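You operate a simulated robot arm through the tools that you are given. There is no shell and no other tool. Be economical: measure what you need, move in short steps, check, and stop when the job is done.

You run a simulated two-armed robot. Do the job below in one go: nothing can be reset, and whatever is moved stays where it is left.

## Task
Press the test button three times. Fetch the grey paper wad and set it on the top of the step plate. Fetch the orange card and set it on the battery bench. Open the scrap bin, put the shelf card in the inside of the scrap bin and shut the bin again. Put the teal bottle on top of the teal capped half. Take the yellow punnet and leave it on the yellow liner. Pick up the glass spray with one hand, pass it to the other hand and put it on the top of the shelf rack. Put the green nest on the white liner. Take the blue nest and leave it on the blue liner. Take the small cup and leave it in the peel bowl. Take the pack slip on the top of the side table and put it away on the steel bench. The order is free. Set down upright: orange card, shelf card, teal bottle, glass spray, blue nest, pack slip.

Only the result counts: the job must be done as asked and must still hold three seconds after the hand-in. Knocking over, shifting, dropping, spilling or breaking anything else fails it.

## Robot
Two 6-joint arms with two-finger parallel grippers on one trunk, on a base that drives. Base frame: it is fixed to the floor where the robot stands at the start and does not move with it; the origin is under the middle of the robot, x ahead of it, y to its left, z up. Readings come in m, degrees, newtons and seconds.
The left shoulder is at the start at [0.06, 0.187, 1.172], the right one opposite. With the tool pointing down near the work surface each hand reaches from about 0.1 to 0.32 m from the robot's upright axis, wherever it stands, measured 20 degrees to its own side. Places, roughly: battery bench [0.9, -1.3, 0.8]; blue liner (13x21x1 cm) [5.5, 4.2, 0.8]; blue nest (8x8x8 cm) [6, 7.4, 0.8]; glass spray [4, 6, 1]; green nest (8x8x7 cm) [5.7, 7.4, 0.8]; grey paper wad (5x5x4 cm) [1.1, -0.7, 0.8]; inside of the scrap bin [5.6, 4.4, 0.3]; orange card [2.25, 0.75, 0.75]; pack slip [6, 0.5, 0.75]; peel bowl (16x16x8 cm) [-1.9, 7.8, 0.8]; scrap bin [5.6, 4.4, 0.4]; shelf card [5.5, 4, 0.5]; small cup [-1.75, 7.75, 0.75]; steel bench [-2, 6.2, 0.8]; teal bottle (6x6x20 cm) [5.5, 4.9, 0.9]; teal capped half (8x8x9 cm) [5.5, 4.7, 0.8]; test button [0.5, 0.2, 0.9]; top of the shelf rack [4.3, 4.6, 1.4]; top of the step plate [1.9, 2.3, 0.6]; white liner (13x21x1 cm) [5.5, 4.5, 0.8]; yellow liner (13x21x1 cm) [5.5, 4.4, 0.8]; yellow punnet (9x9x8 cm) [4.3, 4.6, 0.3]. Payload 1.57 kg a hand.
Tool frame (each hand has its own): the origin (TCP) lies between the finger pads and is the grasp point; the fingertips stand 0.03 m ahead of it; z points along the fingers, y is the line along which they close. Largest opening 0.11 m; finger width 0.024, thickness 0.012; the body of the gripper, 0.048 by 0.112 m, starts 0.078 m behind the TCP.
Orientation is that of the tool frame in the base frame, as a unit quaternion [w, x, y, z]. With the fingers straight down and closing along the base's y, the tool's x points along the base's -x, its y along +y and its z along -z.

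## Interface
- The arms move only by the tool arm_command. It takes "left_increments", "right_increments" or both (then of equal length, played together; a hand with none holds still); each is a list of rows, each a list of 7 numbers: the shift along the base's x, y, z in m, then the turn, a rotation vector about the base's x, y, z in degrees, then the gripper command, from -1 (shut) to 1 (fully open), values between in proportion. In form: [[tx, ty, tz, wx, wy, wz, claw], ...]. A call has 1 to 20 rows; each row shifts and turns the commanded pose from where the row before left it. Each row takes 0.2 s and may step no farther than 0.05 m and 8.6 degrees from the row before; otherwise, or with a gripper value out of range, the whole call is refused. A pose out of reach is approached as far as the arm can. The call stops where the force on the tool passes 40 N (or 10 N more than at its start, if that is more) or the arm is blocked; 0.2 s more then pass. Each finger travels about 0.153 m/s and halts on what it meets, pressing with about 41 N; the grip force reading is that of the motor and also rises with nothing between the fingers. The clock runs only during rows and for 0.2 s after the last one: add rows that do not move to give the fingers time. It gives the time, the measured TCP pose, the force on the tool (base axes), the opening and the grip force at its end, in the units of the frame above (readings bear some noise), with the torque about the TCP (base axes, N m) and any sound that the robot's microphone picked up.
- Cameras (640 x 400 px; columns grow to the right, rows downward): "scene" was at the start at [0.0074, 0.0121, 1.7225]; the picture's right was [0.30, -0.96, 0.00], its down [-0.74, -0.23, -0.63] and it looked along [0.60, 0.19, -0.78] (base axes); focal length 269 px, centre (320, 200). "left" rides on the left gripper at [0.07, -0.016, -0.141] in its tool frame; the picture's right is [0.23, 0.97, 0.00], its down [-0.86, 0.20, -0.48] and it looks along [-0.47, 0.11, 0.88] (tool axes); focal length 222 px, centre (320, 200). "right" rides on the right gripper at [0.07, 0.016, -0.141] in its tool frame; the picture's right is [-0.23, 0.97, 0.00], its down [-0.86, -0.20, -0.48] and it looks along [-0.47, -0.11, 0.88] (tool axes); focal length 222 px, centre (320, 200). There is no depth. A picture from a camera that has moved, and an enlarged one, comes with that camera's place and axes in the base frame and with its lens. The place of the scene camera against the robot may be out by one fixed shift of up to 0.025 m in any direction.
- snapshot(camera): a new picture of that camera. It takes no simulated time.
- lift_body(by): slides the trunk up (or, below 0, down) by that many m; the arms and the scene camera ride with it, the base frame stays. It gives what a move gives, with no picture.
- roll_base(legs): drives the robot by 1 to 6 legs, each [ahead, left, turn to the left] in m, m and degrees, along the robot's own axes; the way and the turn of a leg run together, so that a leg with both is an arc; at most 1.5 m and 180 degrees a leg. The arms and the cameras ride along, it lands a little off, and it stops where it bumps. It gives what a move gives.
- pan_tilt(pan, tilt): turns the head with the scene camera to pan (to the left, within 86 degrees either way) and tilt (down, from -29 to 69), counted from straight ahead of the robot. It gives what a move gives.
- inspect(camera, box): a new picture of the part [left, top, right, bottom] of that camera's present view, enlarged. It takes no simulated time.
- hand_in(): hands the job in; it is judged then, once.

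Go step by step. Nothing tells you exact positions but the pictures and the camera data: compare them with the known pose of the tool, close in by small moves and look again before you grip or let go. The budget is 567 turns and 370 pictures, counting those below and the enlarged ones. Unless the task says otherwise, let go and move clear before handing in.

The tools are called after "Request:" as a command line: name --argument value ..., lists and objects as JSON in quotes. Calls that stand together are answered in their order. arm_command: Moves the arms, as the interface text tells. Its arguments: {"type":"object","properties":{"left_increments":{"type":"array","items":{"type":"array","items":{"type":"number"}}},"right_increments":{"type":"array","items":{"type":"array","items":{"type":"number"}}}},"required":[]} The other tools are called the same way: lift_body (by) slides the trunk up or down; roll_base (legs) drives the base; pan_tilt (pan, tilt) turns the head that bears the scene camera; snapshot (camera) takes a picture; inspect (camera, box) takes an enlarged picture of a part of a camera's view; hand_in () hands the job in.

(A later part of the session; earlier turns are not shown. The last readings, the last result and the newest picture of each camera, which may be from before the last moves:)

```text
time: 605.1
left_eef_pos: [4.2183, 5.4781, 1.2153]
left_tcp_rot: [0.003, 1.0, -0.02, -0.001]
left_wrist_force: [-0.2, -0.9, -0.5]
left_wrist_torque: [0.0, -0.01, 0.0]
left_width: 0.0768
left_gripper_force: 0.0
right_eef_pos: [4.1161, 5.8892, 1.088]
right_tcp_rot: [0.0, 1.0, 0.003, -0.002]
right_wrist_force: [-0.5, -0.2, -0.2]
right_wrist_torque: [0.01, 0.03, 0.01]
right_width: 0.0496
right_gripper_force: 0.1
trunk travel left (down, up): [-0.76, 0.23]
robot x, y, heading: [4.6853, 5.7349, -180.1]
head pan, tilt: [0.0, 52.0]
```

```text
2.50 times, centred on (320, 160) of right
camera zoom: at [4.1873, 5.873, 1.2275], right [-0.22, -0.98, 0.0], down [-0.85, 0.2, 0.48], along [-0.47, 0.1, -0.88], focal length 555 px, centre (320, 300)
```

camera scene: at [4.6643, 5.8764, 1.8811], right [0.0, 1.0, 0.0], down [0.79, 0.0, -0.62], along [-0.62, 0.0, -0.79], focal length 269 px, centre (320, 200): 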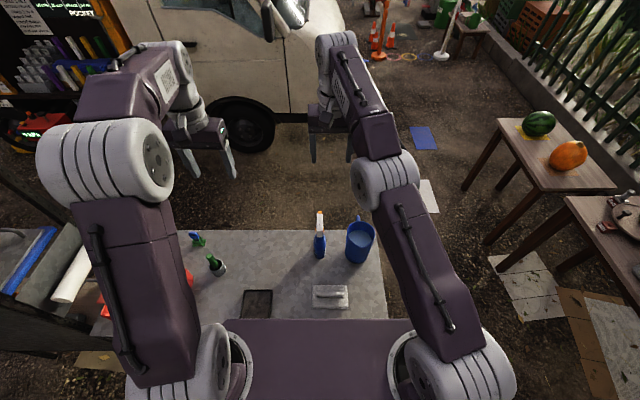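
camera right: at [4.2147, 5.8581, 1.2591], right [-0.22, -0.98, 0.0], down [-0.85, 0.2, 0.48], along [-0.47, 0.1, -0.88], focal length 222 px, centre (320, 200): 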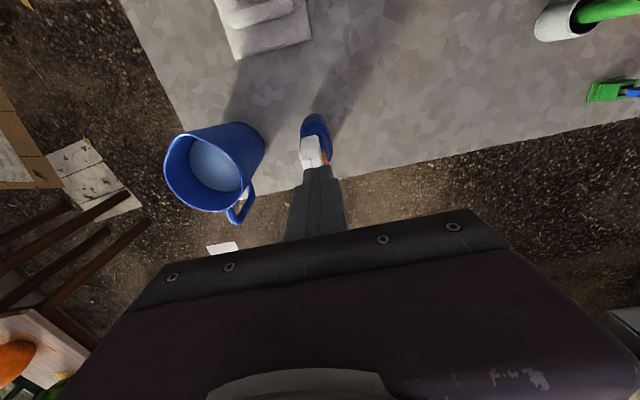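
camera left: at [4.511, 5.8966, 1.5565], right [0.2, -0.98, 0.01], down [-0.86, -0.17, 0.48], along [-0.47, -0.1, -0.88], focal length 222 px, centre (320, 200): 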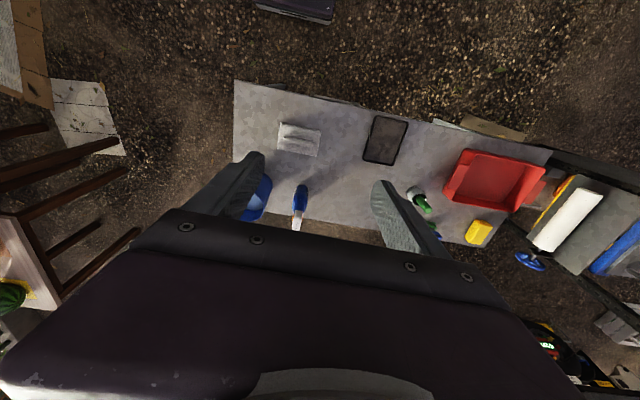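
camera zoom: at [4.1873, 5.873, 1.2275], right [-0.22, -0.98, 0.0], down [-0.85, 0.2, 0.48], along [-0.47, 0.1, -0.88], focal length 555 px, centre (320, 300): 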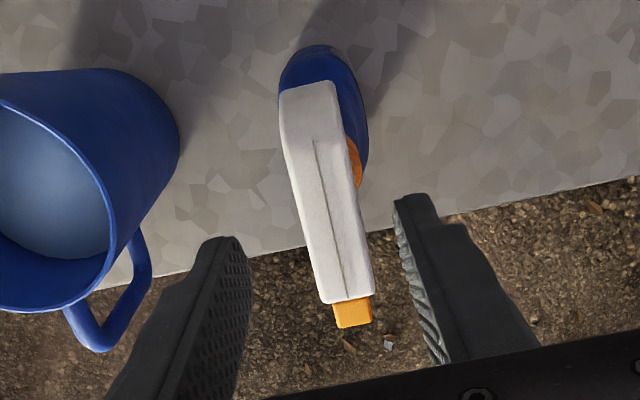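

Now centred. Descend to z≈0.985 and close.

Request:
arm_command --right_increments '[[0, -0.004, -0.03, 0, 0, 0, -0.1], [0, 0, -0.04, 0, 0, 0, -0.1], [0, 0, -0.033, 0, 0, 0, -0.1], [0, 0, 0, 0, 0, 0, -0.1]]'

Request:
inspect --camera "right" --box '[240, 80, 400, 240]'

```text
time: 606.1
left_eef_pos: [4.2185, 5.4773, 1.2151]
left_tcp_rot: [0.003, 1.0, -0.019, -0.001]
left_wrist_force: [0.1, 0.4, 0.4]
left_wrist_torque: [0.02, 0.03, 0.0]
left_width: 0.0769
left_gripper_force: 0.1
right_eef_pos: [4.1157, 5.885, 0.988]
right_tcp_rot: [0.0, 1.0, 0.002, -0.002]
right_wrist_force: [0.1, -0.5, 0.2]
right_wrist_torque: [-0.03, -0.02, -0.01]
right_width: 0.0496
right_gripper_force: 0.0
trunk travel left (down, up): [-0.76, 0.23]
robot x, y, heading: [4.6853, 5.7351, -180.0]
head pan, tilt: [0.0, 52.0]
```

```text
2.50 times, centred on (320, 160) of right
camera zoom: at [4.1874, 5.8693, 1.1265], right [-0.22, -0.98, 0.0], down [-0.85, 0.2, 0.48], along [-0.47, 0.1, -0.88], focal length 555 px, centre (320, 300)
```

zoom: 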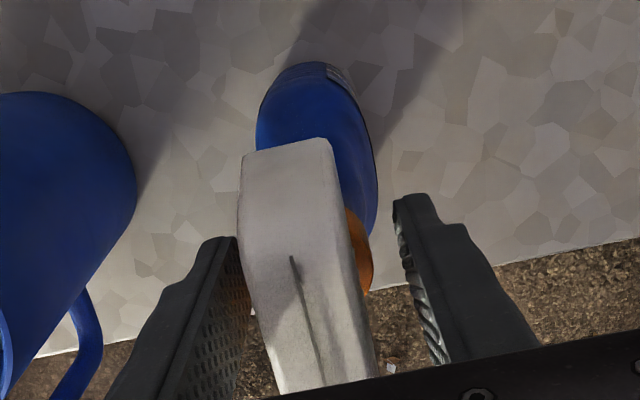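

Request:
arm_command --right_increments '[[0, 0.003, 0, 0, 0, 0, -0.1], [0, 0, 0, 0, 0, 0, -0.5], [0, 0, 0, 0, 0, 0, -1], [0, 0, 0, 0, 0, 0, -1]]'

```text
time: 607.1
left_eef_pos: [4.2198, 5.4779, 1.216]
left_tcp_rot: [0.003, 1.0, -0.02, -0.001]
left_wrist_force: [0.3, 0.7, 0.1]
left_wrist_torque: [0.02, 0.02, -0.05]
left_width: 0.0771
left_gripper_force: 0.2
right_eef_pos: [4.1152, 5.8874, 0.9872]
right_tcp_rot: [0.001, 1.0, 0.002, -0.002]
right_wrist_force: [-0.2, -0.4, 0.2]
right_wrist_torque: [-0.06, 0.12, 0.0]
right_width: 0.0324
right_gripper_force: 40.7
trunk travel left (down, up): [-0.76, 0.23]
robot x, y, heading: [4.6831, 5.7338, -179.9]
head pan, tilt: [0.0, 52.0]
```

Gripped (3.2 cm). Lift and back away from the table.

Request:
arm_command --right_increments '[[0, 0, 0.02, 0, 0, 0, -1], [0, 0, 0.04, 0, 0, 0, -1], [0, 0, 0.05, 0, 0, 0, -1], [0, 0, 0.05, 0, 0, 0, -1], [0, 0, 0.05, 0, 0, 0, -1]]'

Request:
roll_base --legs '[[-0.35, 0, 0]]'

Request:
snapshot --camera "scene"

Request:
snapshot --camera "right"

```text
time: 608.3
left_eef_pos: [4.2193, 5.4774, 1.2155]
left_tcp_rot: [0.003, 1.0, -0.02, -0.001]
left_wrist_force: [-0.2, -0.2, 0.4]
left_wrist_torque: [-0.01, 0.02, -0.01]
left_width: 0.077
left_gripper_force: 0.0
right_eef_pos: [4.1279, 5.8876, 1.1928]
right_tcp_rot: [0.0, 1.0, 0.003, 0.0]
right_wrist_force: [-0.2, 0.1, -6.2]
right_wrist_torque: [-0.04, 0.03, 0.0]
right_width: 0.0325
right_gripper_force: 40.2
right hand out of reach, approached as far as the arm can: row 5
trunk travel left (down, up): [-0.76, 0.23]
robot x, y, heading: [4.6845, 5.7339, -180.3]
head pan, tilt: [0.0, 52.0]
```

```text
time: 610.6
left_eef_pos: [4.569, 5.4811, 1.214]
left_tcp_rot: [0.003, 1.0, -0.023, -0.001]
left_wrist_force: [0.4, 0.4, 0.1]
left_wrist_torque: [0.04, 0.01, -0.03]
left_width: 0.0771
left_gripper_force: 0.1
right_eef_pos: [4.4805, 5.8905, 1.1922]
right_tcp_rot: [0.001, 1.0, 0.0, 0.0]
right_wrist_force: [0.3, -0.2, -4.6]
right_wrist_torque: [0.0, -0.02, -0.01]
right_width: 0.0323
right_gripper_force: 40.4
trunk travel left (down, up): [-0.76, 0.23]
robot x, y, heading: [5.0378, 5.7359, 179.5]
head pan, tilt: [0.0, 52.0]
```

```text
103 pictures are left
camera scene: at [5.0158, 5.7223, 1.681], right [0.01, 1.0, 0.0], down [0.79, 0.0, -0.61], along [-0.61, 0.0, -0.79], focal length 269 px, centre (320, 200)
```

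scene: 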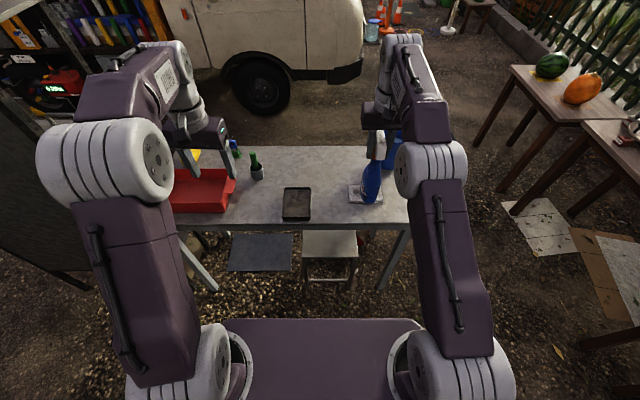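

```text
102 pictures are left
camera right: at [4.55, 5.8743, 1.3311], right [-0.23, -0.97, 0.0], down [-0.85, 0.2, 0.48], along [-0.47, 0.11, -0.88], focal length 222 px, centre (320, 200)
```

right: 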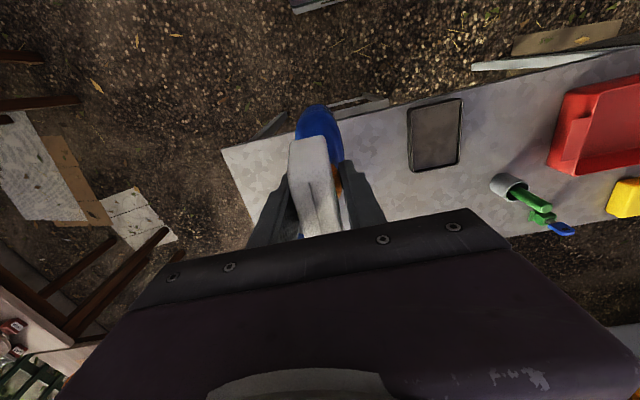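

Held securely (5 N). Now bring the bottle nearer the centre and pitch the left hand ~50° for the handover.

Request:
arm_command --right_increments '[[0.009, -0.015, 0, 0, 0, 0, -1], [0.009, -0.015, 0, 0, 0, 0, -1], [0.009, -0.015, 0, 0, 0, 0, -1], [0.009, -0.015, 0, 0, 0, 0, -1], [0.009, -0.015, 0, 0, 0, 0, -1], [0.006, -0.015, 0, 0, 0, 0, -1], [0.005, -0.01, 0, 0, 0, 0, -1]]' --left_increments '[[0.01, 0, -0.02, 0, 7.2, 0, 0.8], [0.01, 0, -0.02, 0, 7.2, 0, 0.8], [0.01, 0, -0.02, 0, 7.2, 0, 0.8], [0.01, 0, -0.02, 0, 7.2, 0, 0.8], [0, 0, -0.02, 0, 7.2, 0, 0.8], [0, 0, -0.02, 0, 7.2, 0, 0.8], [0, 0, -0.02, 0, 7.2, 0, 0.8]]'

Request:
snapshot --camera "left"

Request:
snapshot --camera "scene"

```text
time: 612.2
left_eef_pos: [4.6096, 5.5068, 1.1107]
left_tcp_rot: [-0.047, 0.946, -0.04, -0.317]
left_wrist_force: [-0.1, 0.6, -0.8]
left_wrist_torque: [-0.01, 0.01, -0.03]
left_width: 0.0991
left_gripper_force: 0.1
left hand out of reach, approached as far as the arm can: row 5, 6, 7
right_eef_pos: [4.5369, 5.7886, 1.1938]
right_tcp_rot: [0.0, 1.0, -0.001, -0.002]
right_wrist_force: [-0.3, -0.4, -5.3]
right_wrist_torque: [0.0, 0.01, -0.01]
right_width: 0.0324
right_gripper_force: 40.6
trunk travel left (down, up): [-0.76, 0.23]
robot x, y, heading: [5.0407, 5.7325, 179.6]
head pan, tilt: [0.0, 52.0]
```

```text
101 pictures are left
camera left: at [4.7515, 5.5035, 1.1806], right [0.08, -0.98, -0.2], down [-0.41, -0.21, 0.88], along [-0.91, 0.01, -0.42], focal length 222 px, centre (320, 200)
```

left: 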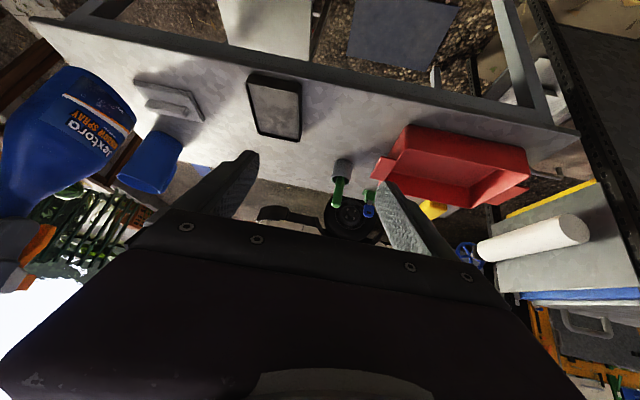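

```text
100 pictures are left
camera scene: at [5.0182, 5.7213, 1.681], right [0.01, 1.0, 0.0], down [0.79, 0.0, -0.62], along [-0.62, 0.0, -0.79], focal length 269 px, centre (320, 200)
```

scene: 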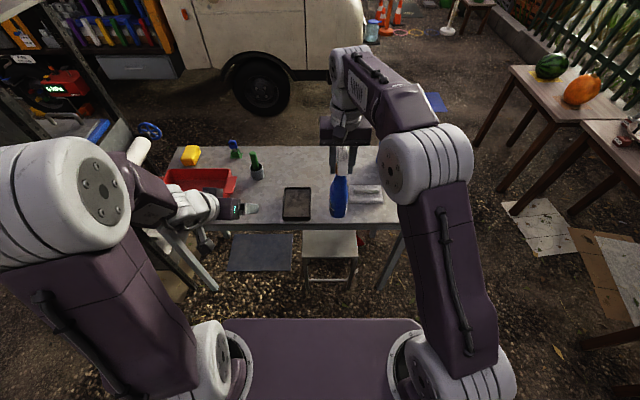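

The left hand is pitched ~37°. Turn its heading inward and move it next to the bottle's body (pre-handover point).

Request:
arm_command --left_increments '[[0.004, 0.03, -0.005, 0, 0, -5.8, 0.8], [0.004, 0.03, -0.005, 0, 0, -5.8, 0.8], [0.004, 0.03, -0.005, 0, 0, -5.8, 0.8], [0.004, 0.03, -0.005, 0, 0, -5.8, 0.8], [0.004, 0.03, -0.005, 0, 0, -5.8, 0.8], [0.004, 0.03, -0.005, 0, 0, -5.8, 0.8]]'

Request:
snapshot --camera "left"

Request:
inspect --camera "scene" --box '[200, 100, 440, 280]'

```text
time: 613.6
left_eef_pos: [4.6312, 5.6886, 1.0792]
left_tcp_rot: [-0.138, 0.891, -0.321, -0.289]
left_wrist_force: [-0.1, 0.5, -0.7]
left_wrist_torque: [0.01, 0.01, -0.04]
left_width: 0.0989
left_gripper_force: 0.1
right_eef_pos: [4.5363, 5.7903, 1.193]
right_tcp_rot: [0.001, 1.0, 0.0, -0.002]
right_wrist_force: [-0.1, -0.3, -5.8]
right_wrist_torque: [0.0, -0.02, -0.02]
right_width: 0.0324
right_gripper_force: 40.5
trunk travel left (down, up): [-0.76, 0.23]
robot x, y, heading: [5.0399, 5.73, 179.6]
head pan, tilt: [0.0, 52.0]
```

```text
99 pictures are left
camera left: at [4.7465, 5.6049, 1.1493], right [-0.49, -0.85, -0.2], down [-0.46, 0.06, 0.88], along [-0.74, 0.53, -0.42], focal length 222 px, centre (320, 200)
```

left: 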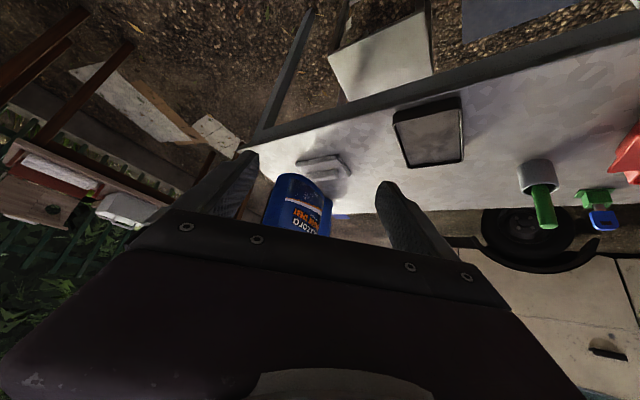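

```text
2.22 times, centred on (320, 190) of scene
camera zoom: at [5.0172, 5.7231, 1.681], right [0.01, 1.0, 0.0], down [0.79, -0.01, -0.61], along [-0.61, 0.0, -0.79], focal length 598 px, centre (320, 222)
```

zoom: 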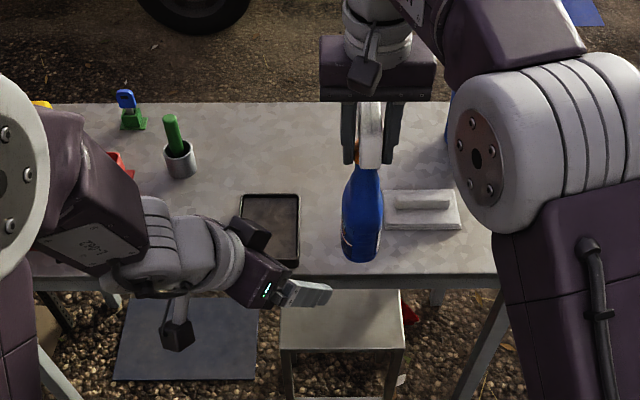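

The body is in the left camera's view. Flatten the left hand's pitch by ~28° before approaching.

Request:
arm_command --left_increments '[[0, 0, -0.003, 5.0, 4.9, 0, 0.8], [0, 0, -0.003, 5.0, 4.9, 0, 0.8], [0, 0, -0.003, 5.0, 4.9, 0, 0.8], [0, 0, -0.003, 5.0, 4.9, 0, 0.8]]'

Request:
snapshot --camera "left"

Request:
inspect --camera "scene" --box '[200, 100, 440, 280]'

```text
time: 614.6
left_eef_pos: [4.6063, 5.6862, 1.1042]
left_tcp_rot: [-0.236, 0.793, -0.283, -0.485]
left_wrist_force: [0.5, 0.5, -0.6]
left_wrist_torque: [0.0, -0.04, 0.02]
left_width: 0.0988
left_gripper_force: 0.1
left hand out of reach, approached as far as the arm can: row 2, 3, 4
right_eef_pos: [4.5367, 5.7911, 1.1926]
right_tcp_rot: [0.001, 1.0, 0.0, -0.002]
right_wrist_force: [0.7, 0.5, -5.1]
right_wrist_torque: [-0.03, 0.01, 0.0]
right_width: 0.0324
right_gripper_force: 40.9
trunk travel left (down, up): [-0.76, 0.23]
robot x, y, heading: [5.0383, 5.7344, 179.8]
head pan, tilt: [0.0, 52.0]
```

```text
97 pictures are left
camera left: at [4.7321, 5.5905, 1.1019], right [-0.58, -0.76, -0.3], down [-0.15, -0.27, 0.95], along [-0.8, 0.59, 0.04], focal length 222 px, centre (320, 200)
```

left: 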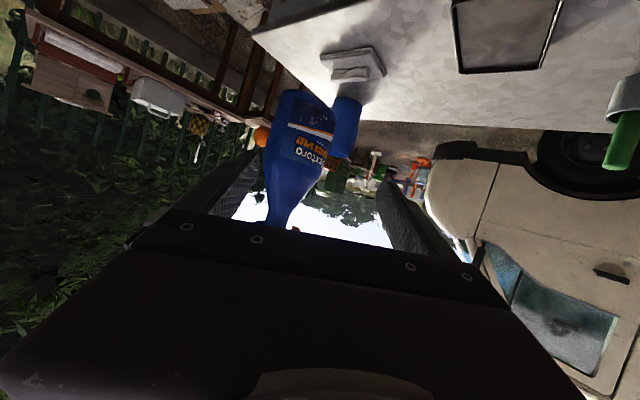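

```text
2.22 times, centred on (320, 190) of scene
camera zoom: at [5.019, 5.7216, 1.681], right [0.01, 1.0, 0.0], down [0.79, 0.0, -0.62], along [-0.62, 0.0, -0.79], focal length 598 px, centre (320, 222)
```

zoom: 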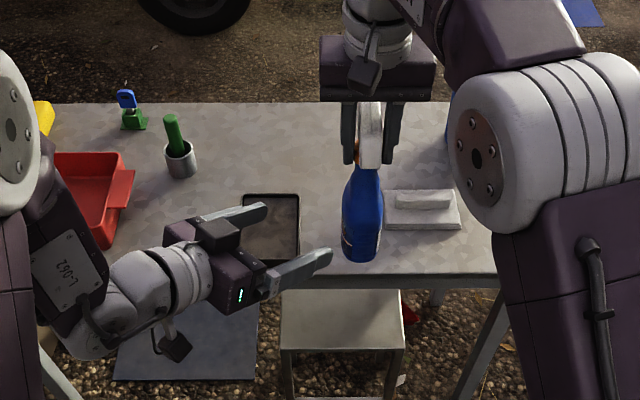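

Heading 45° inward, 65° pitch: good. Shift 2.3 cm sideways to centre on the body, then check.

Request:
arm_command --left_increments '[[0.017, 0.016, 0, 0, 0, 0, 0.8], [-0.025, 0.026, -0.014, 0, 0, 0, 0.8], [0, 0, 0, 0, 0, 0, 0.8]]'

Request:
snapshot --camera "left"

Request:
inspect --camera "scene" --box '[240, 110, 400, 250]'

```text
time: 615.4
left_eef_pos: [4.5781, 5.7295, 1.0923]
left_tcp_rot: [-0.235, 0.791, -0.285, -0.488]
left_wrist_force: [0.1, -0.3, -0.3]
left_wrist_torque: [0.0, -0.01, -0.01]
left_width: 0.099
left_gripper_force: 0.1
left hand out of reach, approached as far as the arm can: row 1
right_eef_pos: [4.5365, 5.7901, 1.1913]
right_tcp_rot: [0.001, 1.0, 0.0, -0.001]
right_wrist_force: [0.3, 0.2, -5.5]
right_wrist_torque: [-0.02, 0.03, 0.0]
right_width: 0.0324
right_gripper_force: 40.7
trunk travel left (down, up): [-0.76, 0.23]
robot x, y, heading: [5.0388, 5.7323, 179.8]
head pan, tilt: [0.0, 52.0]
```

```text
95 pictures are left
camera left: at [4.7044, 5.6337, 1.0898], right [-0.58, -0.76, -0.3], down [-0.14, -0.27, 0.95], along [-0.8, 0.59, 0.05], focal length 222 px, centre (320, 200)
```

left: 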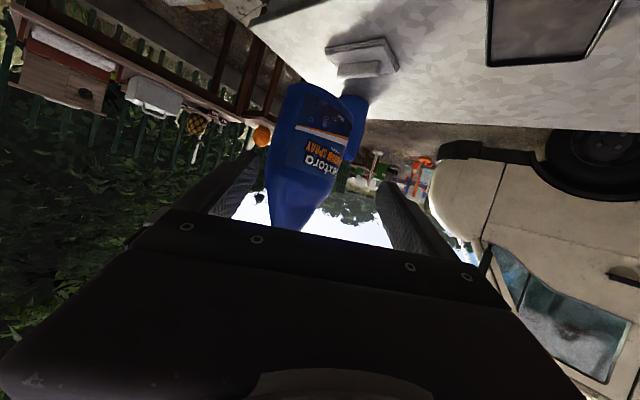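

```text
2.86 times, centred on (320, 180) of scene
camera zoom: at [5.0179, 5.7213, 1.681], right [0.01, 1.0, 0.0], down [0.79, 0.0, -0.62], along [-0.62, 0.0, -0.79], focal length 768 px, centre (320, 257)
```

zoom: 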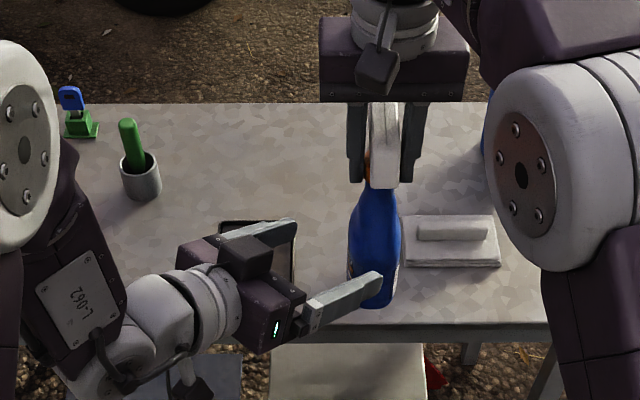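

Centred within ~1 cm; advance along the tool axis with a small correction so the jaws straddle the body.

Request:
arm_command --left_increments '[[-0.012, 0.018, -0.009, 0, 0, 0, 0.8], [-0.012, 0.018, -0.009, 0, 0, 0, 0.8], [-0.012, 0.018, -0.009, 0, 0, 0, 0.8], [0, 0, 0, 0, 0, 0, 0.8]]'

Request:
snapshot --camera "left"

Request:
inspect --camera "scene" --box '[240, 110, 400, 250]'

```text
time: 616.4
left_eef_pos: [4.5434, 5.7827, 1.0642]
left_tcp_rot: [-0.234, 0.792, -0.284, -0.488]
left_wrist_force: [0.4, 0.1, -1.0]
left_wrist_torque: [0.01, -0.01, -0.03]
left_width: 0.0992
left_gripper_force: 0.0
right_eef_pos: [4.536, 5.79, 1.1923]
right_tcp_rot: [0.002, 1.0, 0.0, -0.001]
right_wrist_force: [-0.9, 1.1, -5.4]
right_wrist_torque: [-0.03, 0.0, -0.01]
right_width: 0.0325
right_gripper_force: 40.5
trunk travel left (down, up): [-0.76, 0.23]
robot x, y, heading: [5.0345, 5.7326, 179.8]
head pan, tilt: [0.0, 52.0]
```

```text
93 pictures are left
camera left: at [4.6689, 5.6869, 1.0617], right [-0.58, -0.76, -0.3], down [-0.14, -0.27, 0.95], along [-0.8, 0.59, 0.05], focal length 222 px, centre (320, 200)
```

left: 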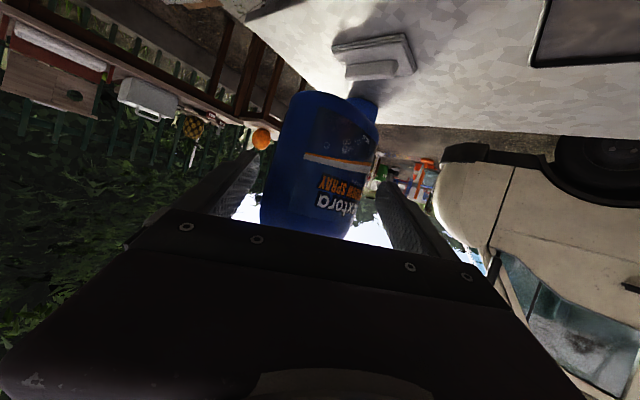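

```text
2.86 times, centred on (320, 180) of scene
camera zoom: at [5.0176, 5.722, 1.681], right [0.01, 1.0, 0.0], down [0.79, 0.0, -0.62], along [-0.62, 0.0, -0.79], focal length 768 px, centre (320, 257)
```

zoom: 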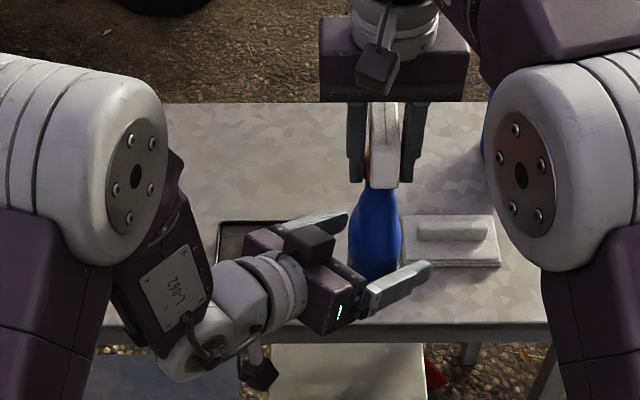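

The body is centred in the jaws. Close the left hand.

Request:
arm_command --left_increments '[[0, 0, 0, 0, 0, 0, 0.5], [0, 0, 0, 0, 0, 0, 0.2], [0, 0, 0, 0, 0, 0, -0.2], [0, 0, 0, 0, 0, 0, -0.7], [0, 0, 0, 0, 0, 0, -0.7]]'

```text
time: 617.6
left_eef_pos: [4.5424, 5.7841, 1.0653]
left_tcp_rot: [-0.234, 0.792, -0.285, -0.487]
left_wrist_force: [11.3, 5.8, 3.8]
left_wrist_torque: [-1.06, 1.53, 0.2]
left_width: 0.068
left_gripper_force: 40.9
right_eef_pos: [4.5355, 5.7893, 1.1923]
right_tcp_rot: [0.0, 1.0, 0.0, -0.002]
right_wrist_force: [-11.2, -6.1, -10.2]
right_wrist_torque: [0.38, 0.02, -0.31]
right_width: 0.0324
right_gripper_force: 40.4
trunk travel left (down, up): [-0.76, 0.23]
robot x, y, heading: [5.0364, 5.7323, 179.6]
head pan, tilt: [0.0, 52.0]
```

Firm (6.8 cm, 41 N). Open the right hand and raise it away.

Request:
arm_command --right_increments '[[0, 0, 0, 0, 0, 0, -0.2], [0, 0, 0, 0, 0, 0, 0.1], [0, 0, 0.02, 0, 0, 0, 0.1], [0.01, 0.01, 0.04, 0, 0, 0, 0.1], [0.02, 0.03, 0.03, 0, 0, 0, 0.1], [0.02, 0.04, 0, 0, 0, 0, 0.1], [0.02, 0.04, 0, 0, 0, 0, 0.1]]' --left_increments '[[0, 0, 0, 0, 0, 0, -0.7], [0, 0, 0, 0, 0, 0, -0.7], [0, 0, 0, 0, 0, 0, -0.7], [0, 0, 0, 0, 0, 0, -0.7], [0, 0, 0, 0, 0, 0, -0.7], [0, 0, 0, 0, 0, 0, -0.7], [0, 0, 0, 0, 0, 0, -0.7]]'

Request:
inspect --camera "scene" --box '[240, 110, 400, 250]'

Request:
snapshot --camera "right"

```text
time: 619.2
left_eef_pos: [4.5433, 5.7824, 1.0657]
left_tcp_rot: [-0.234, 0.792, -0.285, -0.487]
left_wrist_force: [0.1, 0.1, -0.8]
left_wrist_torque: [-0.03, -0.08, 0.01]
left_width: 0.0524
left_gripper_force: 41.0
right_eef_pos: [4.6072, 5.9083, 1.2818]
right_tcp_rot: [0.0, 1.0, -0.001, -0.002]
right_wrist_force: [0.2, 0.6, -0.6]
right_wrist_torque: [-0.03, 0.03, 0.02]
right_width: 0.0607
right_gripper_force: 0.1
trunk travel left (down, up): [-0.76, 0.23]
robot x, y, heading: [5.0368, 5.7353, 179.8]
head pan, tilt: [0.0, 52.0]
```

```text
2.86 times, centred on (320, 180) of scene
camera zoom: at [5.019, 5.7238, 1.681], right [0.01, 1.0, 0.0], down [0.79, -0.01, -0.62], along [-0.62, 0.0, -0.79], focal length 768 px, centre (320, 257)
```

zoom: 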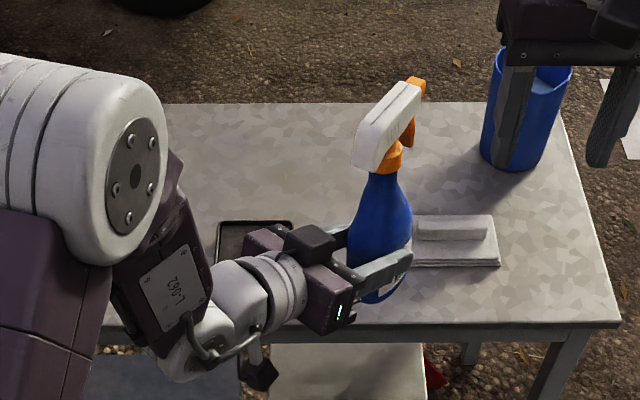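

```text
90 pictures are left
camera right: at [4.6773, 5.8935, 1.4209], right [-0.23, -0.97, 0.0], down [-0.85, 0.2, 0.48], along [-0.47, 0.11, -0.88], focal length 222 px, centre (320, 200)
```

right: 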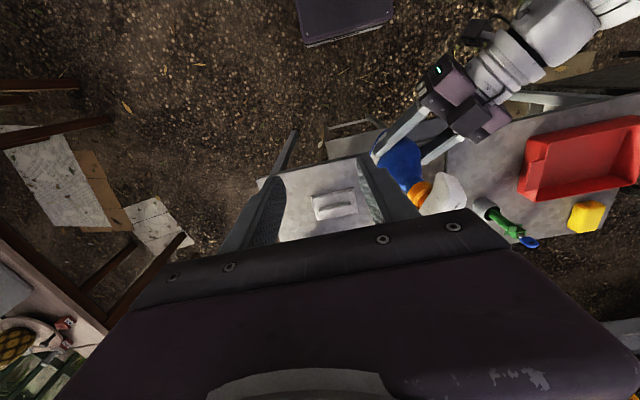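

The left hand now holds the spray alone, upright. Raise everything for the rack top (z 1.4).

Request:
lift_body --by 0.225

Request:
arm_command --left_increments '[[0, 0, 0.04, 0, 0, 0, -0.7], [0, 0, 0.04, 0, 0, 0, -0.7], [0, 0, 0.04, 0, 0, 0, -0.7], [0, 0, 0.04, 0, 0, 0, -0.7], [0, 0, 0.04, 0, 0, 0, -0.7]]'

Request:
roll_base --legs '[[0.0, 0.65, 0.2]]'

Request:
pan_tilt --pan 20 --tilt 40

Request:
snapshot --camera "scene"

```text
time: 621.6
left_eef_pos: [4.5431, 5.7833, 1.2898]
left_tcp_rot: [-0.235, 0.791, -0.285, -0.487]
left_wrist_force: [-0.3, 0.0, -5.5]
left_wrist_torque: [-0.1, -0.09, -0.01]
left_width: 0.0522
left_gripper_force: 40.9
right_eef_pos: [4.6049, 5.9081, 1.5061]
right_tcp_rot: [0.001, 1.0, 0.0, -0.001]
right_wrist_force: [0.7, -0.7, -0.1]
right_wrist_torque: [0.01, 0.0, 0.0]
right_width: 0.0606
right_gripper_force: 0.0
trunk travel left (down, up): [-0.985, 0.005]
robot x, y, heading: [5.04, 5.7379, 179.7]
head pan, tilt: [0.0, 52.0]
```

```text
time: 622.8
left_eef_pos: [4.5426, 5.7812, 1.4896]
left_tcp_rot: [-0.234, 0.791, -0.284, -0.488]
left_wrist_force: [-0.2, -0.5, -5.4]
left_wrist_torque: [-0.08, -0.1, -0.02]
left_width: 0.0525
left_gripper_force: 41.3
right_eef_pos: [4.6079, 5.9081, 1.5065]
right_tcp_rot: [0.0, 1.0, 0.0, -0.002]
right_wrist_force: [-0.2, -0.4, -0.4]
right_wrist_torque: [0.01, 0.01, 0.02]
right_width: 0.0605
right_gripper_force: 0.1
trunk travel left (down, up): [-0.985, 0.005]
robot x, y, heading: [5.0406, 5.7355, 179.7]
head pan, tilt: [0.0, 52.0]
```

```text
time: 626.4
left_eef_pos: [4.5374, 5.1367, 1.49]
left_tcp_rot: [-0.234, 0.792, -0.285, -0.487]
left_wrist_force: [-0.1, 1.4, -4.6]
left_wrist_torque: [-0.11, -0.08, -0.01]
left_width: 0.052
left_gripper_force: 40.8
right_eef_pos: [4.6022, 5.2636, 1.507]
right_tcp_rot: [0.002, 1.0, 0.001, -0.001]
right_wrist_force: [-0.7, -0.3, 0.0]
right_wrist_torque: [0.0, -0.01, 0.0]
right_width: 0.0605
right_gripper_force: 0.1
trunk travel left (down, up): [-0.985, 0.005]
robot x, y, heading: [5.0343, 5.0877, 179.7]
head pan, tilt: [0.0, 52.0]
```

```text
time: 627.2
left_eef_pos: [4.5376, 5.1325, 1.4895]
left_tcp_rot: [-0.234, 0.792, -0.284, -0.487]
left_wrist_force: [0.1, 0.4, -5.3]
left_wrist_torque: [-0.03, -0.11, 0.02]
left_width: 0.0519
left_gripper_force: 41.5
right_eef_pos: [4.6023, 5.2612, 1.5058]
right_tcp_rot: [0.0, 1.0, 0.002, -0.001]
right_wrist_force: [-0.6, 0.3, -0.5]
right_wrist_torque: [0.0, 0.0, 0.01]
right_width: 0.0606
right_gripper_force: 0.0
trunk travel left (down, up): [-0.985, 0.005]
robot x, y, heading: [5.0359, 5.0864, 179.5]
head pan, tilt: [20.0, 40.0]
```

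```text
89 pictures are left
camera scene: at [5.0093, 5.0469, 1.9228], right [-0.34, 0.94, 0.0], down [0.61, 0.22, -0.77], along [-0.72, -0.26, -0.64], focal length 269 px, centre (320, 200)
```

scene: 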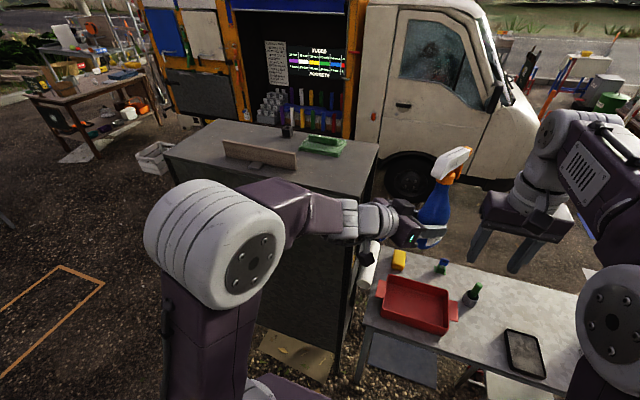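

Rack top: free spot near its north-east part at about (4.28, 4.82), clear of the board, can and green tray. Move the right hand aside and drive in.

Request:
arm_command --right_increments '[[0.03, 0.04, 0, 0, 0, 0, 0.1], [0.03, 0.04, 0, 0, 0, 0, 0.1], [0.03, 0.04, 0, 0, 0, 0, 0.1]]'

Request:
roll_base --legs '[[0, 0.32, 0.3], [0.15, 0, 0]]'

Request:
snapshot --camera "scene"

```text
time: 628.0
left_eef_pos: [4.5392, 5.1354, 1.4896]
left_tcp_rot: [-0.234, 0.792, -0.284, -0.487]
left_wrist_force: [0.5, -0.4, -5.1]
left_wrist_torque: [-0.08, -0.11, 0.02]
left_width: 0.0509
left_gripper_force: 40.6
right_eef_pos: [4.6907, 5.3815, 1.5073]
right_tcp_rot: [0.001, 1.0, 0.002, -0.003]
right_wrist_force: [0.3, -0.1, 0.1]
right_wrist_torque: [-0.01, -0.03, 0.0]
right_width: 0.0603
right_gripper_force: 0.1
trunk travel left (down, up): [-0.985, 0.005]
robot x, y, heading: [5.0364, 5.0887, 179.7]
head pan, tilt: [20.0, 40.0]
```

```text
time: 631.1
left_eef_pos: [4.3911, 4.8106, 1.492]
left_tcp_rot: [-0.234, 0.791, -0.284, -0.489]
left_wrist_force: [3.5, -1.1, 20.1]
left_wrist_torque: [0.48, 0.4, 0.02]
left_width: 0.0502
left_gripper_force: 40.8
right_eef_pos: [4.5432, 5.0561, 1.508]
right_tcp_rot: [0.0, 1.0, 0.002, -0.003]
right_wrist_force: [0.4, -1.0, 0.3]
right_wrist_torque: [0.02, 0.01, -0.01]
right_width: 0.0604
right_gripper_force: 0.0
trunk travel left (down, up): [-0.985, 0.005]
robot x, y, heading: [4.884, 4.7635, 180.2]
head pan, tilt: [20.0, 40.0]
```

```text
88 pictures are left
camera scene: at [4.8646, 4.7235, 1.9229], right [-0.34, 0.94, 0.0], down [0.6, 0.22, -0.77], along [-0.72, -0.26, -0.64], focal length 269 px, centre (320, 200)
```

scene: 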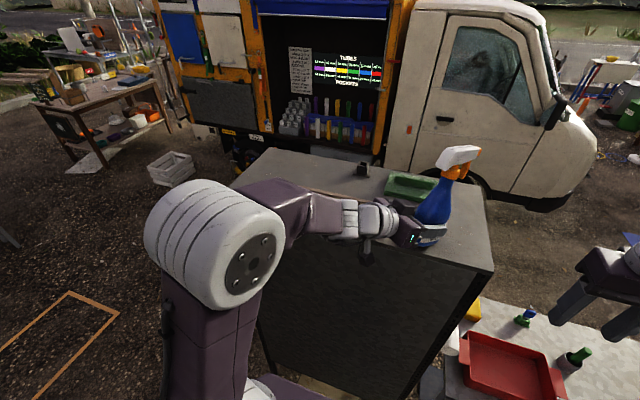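

The bottle's bottom has already touched the rack top. Raise the hand 4 cm before going further in.

Request:
arm_command --left_increments '[[0, 0, 0.02, 0, 0, 0, -0.8], [0, 0, 0.02, 0, 0, 0, -0.8], [0, 0, 0, 0, 0, 0, -0.8]]'

Request:
inspect --camera "scene" --box '[320, 120, 520, 270]'

```text
time: 631.9
left_eef_pos: [4.3856, 4.8107, 1.5294]
left_tcp_rot: [-0.234, 0.792, -0.283, -0.487]
left_wrist_force: [-0.1, -0.5, -4.6]
left_wrist_torque: [-0.08, -0.08, -0.02]
left_width: 0.0506
left_gripper_force: 40.9
right_eef_pos: [4.5399, 5.057, 1.5075]
right_tcp_rot: [0.001, 1.0, 0.002, -0.002]
right_wrist_force: [-0.3, -0.2, 0.3]
right_wrist_torque: [0.0, -0.01, -0.02]
right_width: 0.0608
right_gripper_force: 0.1
trunk travel left (down, up): [-0.985, 0.005]
robot x, y, heading: [4.8881, 4.7662, 179.8]
head pan, tilt: [20.0, 40.0]
```

```text
2.67 times, centred on (420, 195) of scene
camera zoom: at [4.8599, 4.7237, 1.9228], right [-0.34, 0.94, 0.0], down [0.6, 0.22, -0.77], along [-0.72, -0.26, -0.64], focal length 717 px, centre (53, 213)
```

zoom: 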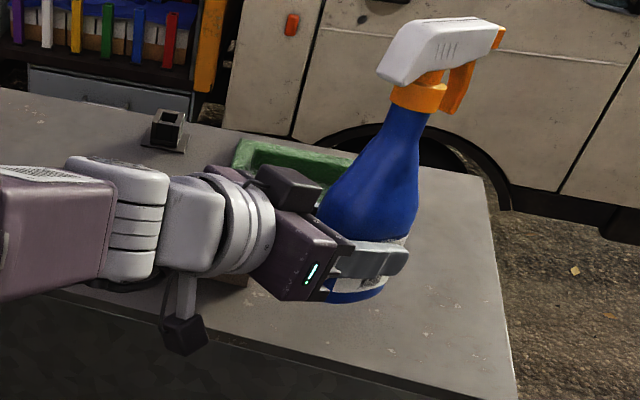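

Clear. Drive 8 cm ahead, keeping height.

Request:
roll_base --legs '[[0.08, 0, 0]]'

Request:
inspect --camera "scene" --box '[320, 120, 520, 270]'

Request:
snapshot --camera "left"

```text
time: 633.0
left_eef_pos: [4.3212, 4.8116, 1.5345]
left_tcp_rot: [-0.233, 0.789, -0.285, -0.492]
left_wrist_force: [1.7, 0.9, -5.2]
left_wrist_torque: [-0.09, -0.02, 0.11]
left_width: 0.0507
left_gripper_force: 40.7
right_eef_pos: [4.4733, 5.059, 1.5109]
right_tcp_rot: [0.0, 1.0, 0.001, -0.007]
right_wrist_force: [1.3, 0.7, 0.4]
right_wrist_torque: [0.0, 0.12, -0.01]
right_width: 0.0605
right_gripper_force: 0.1
trunk travel left (down, up): [-0.985, 0.005]
robot x, y, heading: [4.8027, 4.7638, 179.5]
head pan, tilt: [20.0, 40.0]
```

```text
2.67 times, centred on (420, 195) of scene
camera zoom: at [4.7978, 4.7247, 1.923], right [-0.34, 0.94, 0.0], down [0.6, 0.22, -0.77], along [-0.73, -0.26, -0.64], focal length 717 px, centre (53, 213)
```

zoom: 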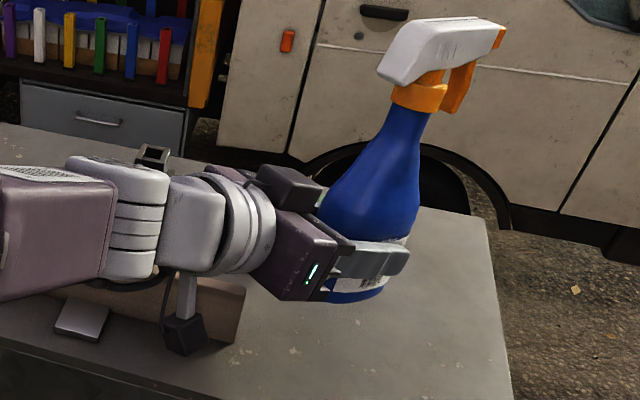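

```text
85 pictures are left
camera left: at [4.447, 4.716, 1.5303], right [-0.58, -0.76, -0.29], down [-0.13, -0.27, 0.96], along [-0.8, 0.59, 0.06], focal length 222 px, centre (320, 200)
```

left: 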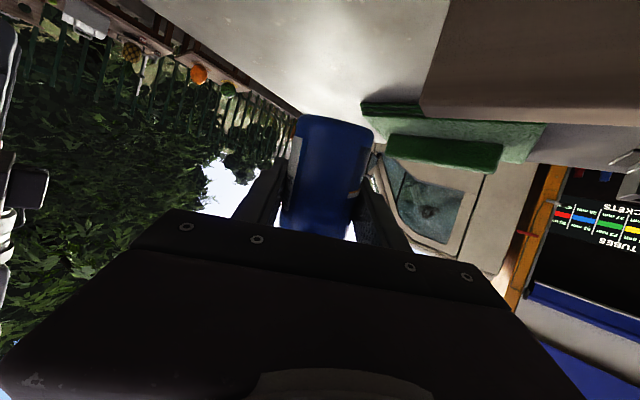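

Clear of the board and tray. Lower by the trunk: 3 cm, then fine steps.

Request:
lift_body --by -0.028

Request:
lift_body --by -0.006

Request:
lift_body --by -0.005

```text
time: 633.7
left_eef_pos: [4.3113, 4.8117, 1.5031]
left_tcp_rot: [-0.234, 0.791, -0.285, -0.488]
left_wrist_force: [1.3, 0.1, -5.7]
left_wrist_torque: [-0.08, -0.09, 0.01]
left_width: 0.0505
left_gripper_force: 40.8
right_eef_pos: [4.4635, 5.0582, 1.4797]
right_tcp_rot: [0.001, 1.0, 0.0, -0.003]
right_wrist_force: [0.2, -0.2, 0.2]
right_wrist_torque: [-0.03, 0.07, 0.05]
right_width: 0.0605
right_gripper_force: 0.2
trunk travel left (down, up): [-0.957, 0.033]
robot x, y, heading: [4.8053, 4.7646, 179.7]
head pan, tilt: [20.0, 40.0]
```

```text
time: 634.2
left_eef_pos: [4.3076, 4.8122, 1.4956]
left_tcp_rot: [-0.234, 0.792, -0.284, -0.488]
left_wrist_force: [0.1, 0.5, -5.5]
left_wrist_torque: [-0.04, -0.09, 0.03]
left_width: 0.0504
left_gripper_force: 41.5
right_eef_pos: [4.4584, 5.0572, 1.4736]
right_tcp_rot: [0.002, 1.0, 0.002, -0.002]
right_wrist_force: [-0.2, -0.8, 0.0]
right_wrist_torque: [0.02, 0.04, 0.01]
right_width: 0.0604
right_gripper_force: 0.0
trunk travel left (down, up): [-0.951, 0.039]
robot x, y, heading: [4.8022, 4.7618, 179.9]
head pan, tilt: [20.0, 40.0]
```

```text
time: 634.8
left_eef_pos: [4.3045, 4.8116, 1.4927]
left_tcp_rot: [-0.234, 0.791, -0.284, -0.488]
left_wrist_force: [-3.0, 0.5, 2.5]
left_wrist_torque: [0.12, 0.37, 0.05]
left_width: 0.0505
left_gripper_force: 41.3
right_eef_pos: [4.4578, 5.0579, 1.47]
right_tcp_rot: [0.001, 1.0, 0.001, -0.002]
right_wrist_force: [0.2, 0.3, -0.5]
right_wrist_torque: [0.01, -0.04, -0.04]
right_width: 0.0605
right_gripper_force: 0.1
trunk travel left (down, up): [-0.946, 0.044]
robot x, y, heading: [4.8041, 4.7631, 180.0]
head pan, tilt: [20.0, 40.0]
```

Contact. Press slightly so the base seats flat.

Request:
lift_body --by -0.005

Request:
inspect --camera "scene" --box '[340, 120, 500, 250]'

```text
time: 635.3
left_eef_pos: [4.3068, 4.8111, 1.4896]
left_tcp_rot: [-0.236, 0.789, -0.285, -0.491]
left_wrist_force: [-4.6, -0.1, 25.1]
left_wrist_torque: [0.41, 1.11, 0.04]
left_width: 0.0507
left_gripper_force: 41.3
right_eef_pos: [4.4621, 5.0578, 1.4649]
right_tcp_rot: [0.0, 1.0, 0.0, -0.003]
right_wrist_force: [0.3, 0.3, 0.0]
right_wrist_torque: [-0.01, -0.02, 0.01]
right_width: 0.0604
right_gripper_force: 0.0
trunk travel left (down, up): [-0.941, 0.049]
robot x, y, heading: [4.8062, 4.7653, 179.6]
head pan, tilt: [20.0, 40.0]
```

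```text
3.08 times, centred on (420, 185) of scene
camera zoom: at [4.7815, 4.7234, 1.8792], right [-0.34, 0.94, 0.0], down [0.6, 0.22, -0.77], along [-0.72, -0.26, -0.64], focal length 827 px, centre (12, 246)
```

zoom: 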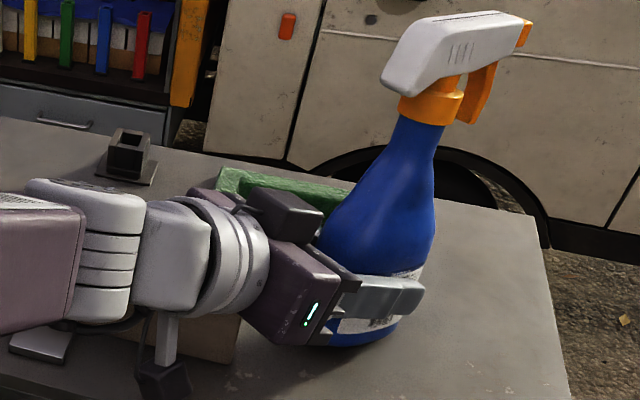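

Ease up a little and release slowly.

Request:
lift_body --by 0.004

Request:
arm_command --left_increments '[[0, 0, 0, 0, 0, 0, 0], [0, 0, 0, 0, 0, 0, 0.2], [0, 0, 0, 0, 0, 0, 0.5], [0, 0, 0, 0, 0, 0, 0.9], [0, 0, 0, 0, 0, 0, 1]]'

Request:
inspect --camera "scene" --box '[340, 120, 500, 250]'

Request:
snapshot --camera "left"

```text
time: 635.9
left_eef_pos: [4.3074, 4.811, 1.4895]
left_tcp_rot: [-0.234, 0.792, -0.284, -0.488]
left_wrist_force: [-3.6, -0.2, 13.2]
left_wrist_torque: [0.29, 0.63, 0.08]
left_width: 0.0506
left_gripper_force: 40.9
right_eef_pos: [4.4604, 5.0575, 1.4674]
right_tcp_rot: [-0.001, 1.0, 0.0, -0.001]
right_wrist_force: [0.3, 1.0, 0.2]
right_wrist_torque: [-0.01, 0.02, 0.03]
right_width: 0.0602
right_gripper_force: 0.1
trunk travel left (down, up): [-0.945, 0.045]
robot x, y, heading: [4.8057, 4.7699, 179.7]
head pan, tilt: [20.0, 40.0]
```

```text
time: 637.1
left_eef_pos: [4.3066, 4.8117, 1.491]
left_tcp_rot: [-0.234, 0.791, -0.284, -0.488]
left_wrist_force: [0.0, 0.1, 0.8]
left_wrist_torque: [0.02, 0.04, -0.01]
left_width: 0.1101
left_gripper_force: 0.0
right_eef_pos: [4.4589, 5.0578, 1.4681]
right_tcp_rot: [0.0, 1.0, 0.001, -0.001]
right_wrist_force: [0.2, 0.5, -0.4]
right_wrist_torque: [-0.03, -0.03, 0.03]
right_width: 0.0607
right_gripper_force: 0.0
trunk travel left (down, up): [-0.945, 0.045]
robot x, y, heading: [4.805, 4.7622, 179.9]
head pan, tilt: [20.0, 40.0]
```

```text
3.08 times, centred on (420, 185) of scene
camera zoom: at [4.7792, 4.7244, 1.8828], right [-0.34, 0.94, 0.0], down [0.6, 0.22, -0.77], along [-0.72, -0.26, -0.64], focal length 827 px, centre (12, 246)
```

zoom: 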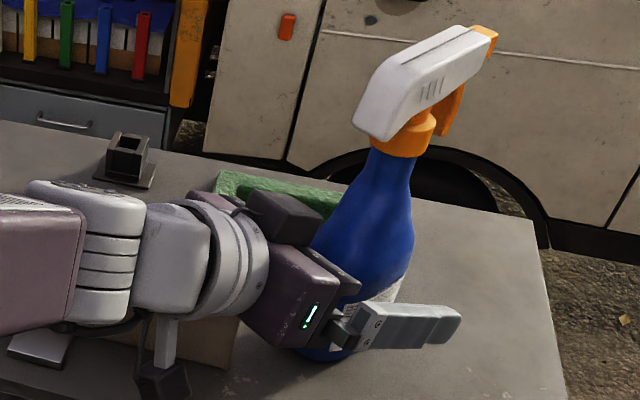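

```text
82 pictures are left
camera left: at [4.4324, 4.7157, 1.4864], right [-0.58, -0.76, -0.3], down [-0.14, -0.27, 0.95], along [-0.8, 0.59, 0.05], focal length 222 px, centre (320, 200)
```

left: 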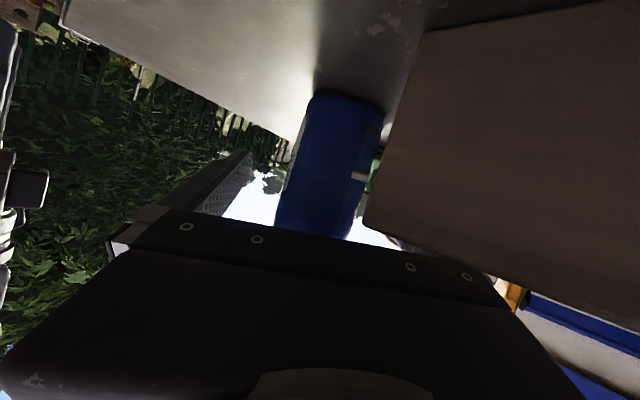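

The spray stands upright on the rack top. The board is close to my finger, so first raise the trunk 4 cm to clear it, then look.

Request:
lift_body --by 0.043

Request:
snapshot --camera "left"

Request:
inspect --camera "scene" --box '[320, 120, 500, 280]'

```text
time: 637.9
left_eef_pos: [4.3053, 4.8119, 1.5328]
left_tcp_rot: [-0.234, 0.792, -0.284, -0.488]
left_wrist_force: [-0.7, 0.0, -0.1]
left_wrist_torque: [0.01, -0.01, 0.0]
left_width: 0.1103
left_gripper_force: 0.0
right_eef_pos: [4.4596, 5.0582, 1.5116]
right_tcp_rot: [0.001, 1.0, 0.001, -0.002]
right_wrist_force: [-0.8, 0.2, 0.2]
right_wrist_torque: [0.0, -0.01, 0.0]
right_width: 0.0606
right_gripper_force: 0.1
trunk travel left (down, up): [-0.988, 0.002]
robot x, y, heading: [4.8042, 4.7635, 179.9]
head pan, tilt: [20.0, 40.0]
```

```text
81 pictures are left
camera left: at [4.4324, 4.7157, 1.5295], right [-0.58, -0.76, -0.3], down [-0.14, -0.27, 0.95], along [-0.8, 0.59, 0.05], focal length 222 px, centre (320, 200)
```

left: 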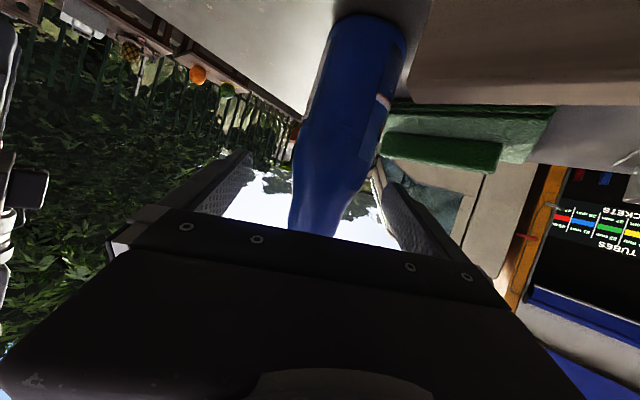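

```text
2.50 times, centred on (410, 200) of scene
camera zoom: at [4.7792, 4.7244, 1.9259], right [-0.34, 0.94, 0.0], down [0.6, 0.22, -0.77], along [-0.72, -0.26, -0.64], focal length 672 px, centre (95, 200)
```

zoom: 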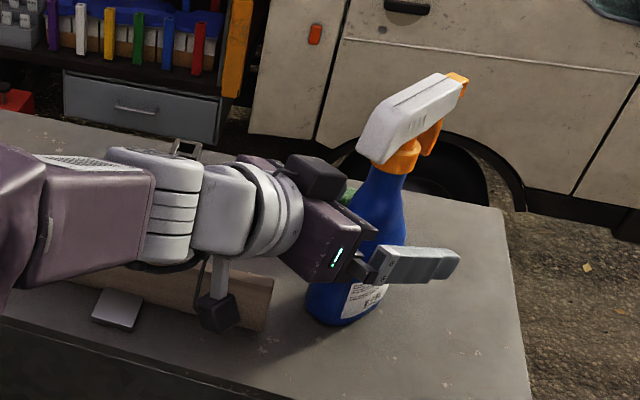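

Clear of the board by about a centimetre; raise the hand a bit more and check it moves straight up.

Request:
arm_command --left_increments '[[0, 0, 0.012, 0, 0, 0, 1], [0, 0, 0.012, 0, 0, 0, 1], [0, 0, 0, 0, 0, 0, 1]]'

```text
time: 638.7
left_eef_pos: [4.3063, 4.8122, 1.558]
left_tcp_rot: [-0.234, 0.791, -0.284, -0.488]
left_wrist_force: [-0.1, -0.2, -0.2]
left_wrist_torque: [0.0, 0.0, -0.01]
left_width: 0.1099
left_gripper_force: 0.0
right_eef_pos: [4.4589, 5.0577, 1.5103]
right_tcp_rot: [0.001, 1.0, 0.001, -0.002]
right_wrist_force: [0.3, 0.2, 0.1]
right_wrist_torque: [0.02, 0.0, 0.01]
right_width: 0.0604
right_gripper_force: 0.1
trunk travel left (down, up): [-0.988, 0.002]
robot x, y, heading: [4.8057, 4.7635, 179.6]
head pan, tilt: [20.0, 40.0]
```

Straight up as hoped. Withdraw diagonally along the tool axis with the base.

Request:
roll_base --legs '[[-0.16, 0.16, 0]]'

Request:
snapshot --camera "scene"

```text
time: 640.4
left_eef_pos: [4.461, 4.6582, 1.5552]
left_tcp_rot: [-0.233, 0.793, -0.284, -0.487]
left_wrist_force: [0.5, 0.2, -0.7]
left_wrist_torque: [0.0, 0.01, 0.02]
left_width: 0.1099
left_gripper_force: 0.1
right_eef_pos: [4.6141, 4.9032, 1.5084]
right_tcp_rot: [0.002, 1.0, 0.001, 0.001]
right_wrist_force: [0.1, 0.2, -0.3]
right_wrist_torque: [-0.01, -0.04, -0.01]
right_width: 0.0606
right_gripper_force: 0.1
trunk travel left (down, up): [-0.988, 0.002]
robot x, y, heading: [4.9636, 4.6063, 179.8]
head pan, tilt: [20.0, 40.0]
```

```text
79 pictures are left
camera scene: at [4.9334, 4.5729, 1.9258], right [-0.34, 0.94, 0.0], down [0.61, 0.22, -0.76], along [-0.72, -0.26, -0.64], focal length 269 px, centre (320, 200)
```

scene: 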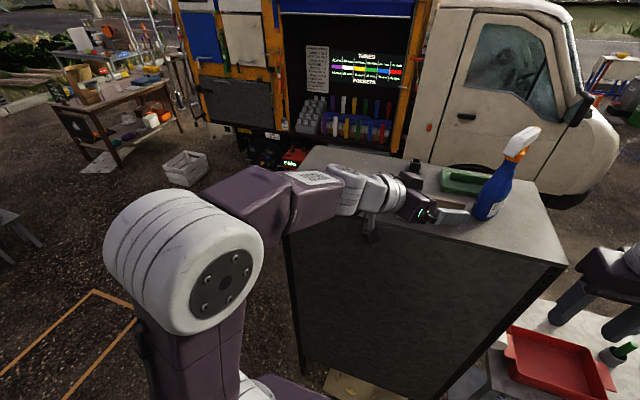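

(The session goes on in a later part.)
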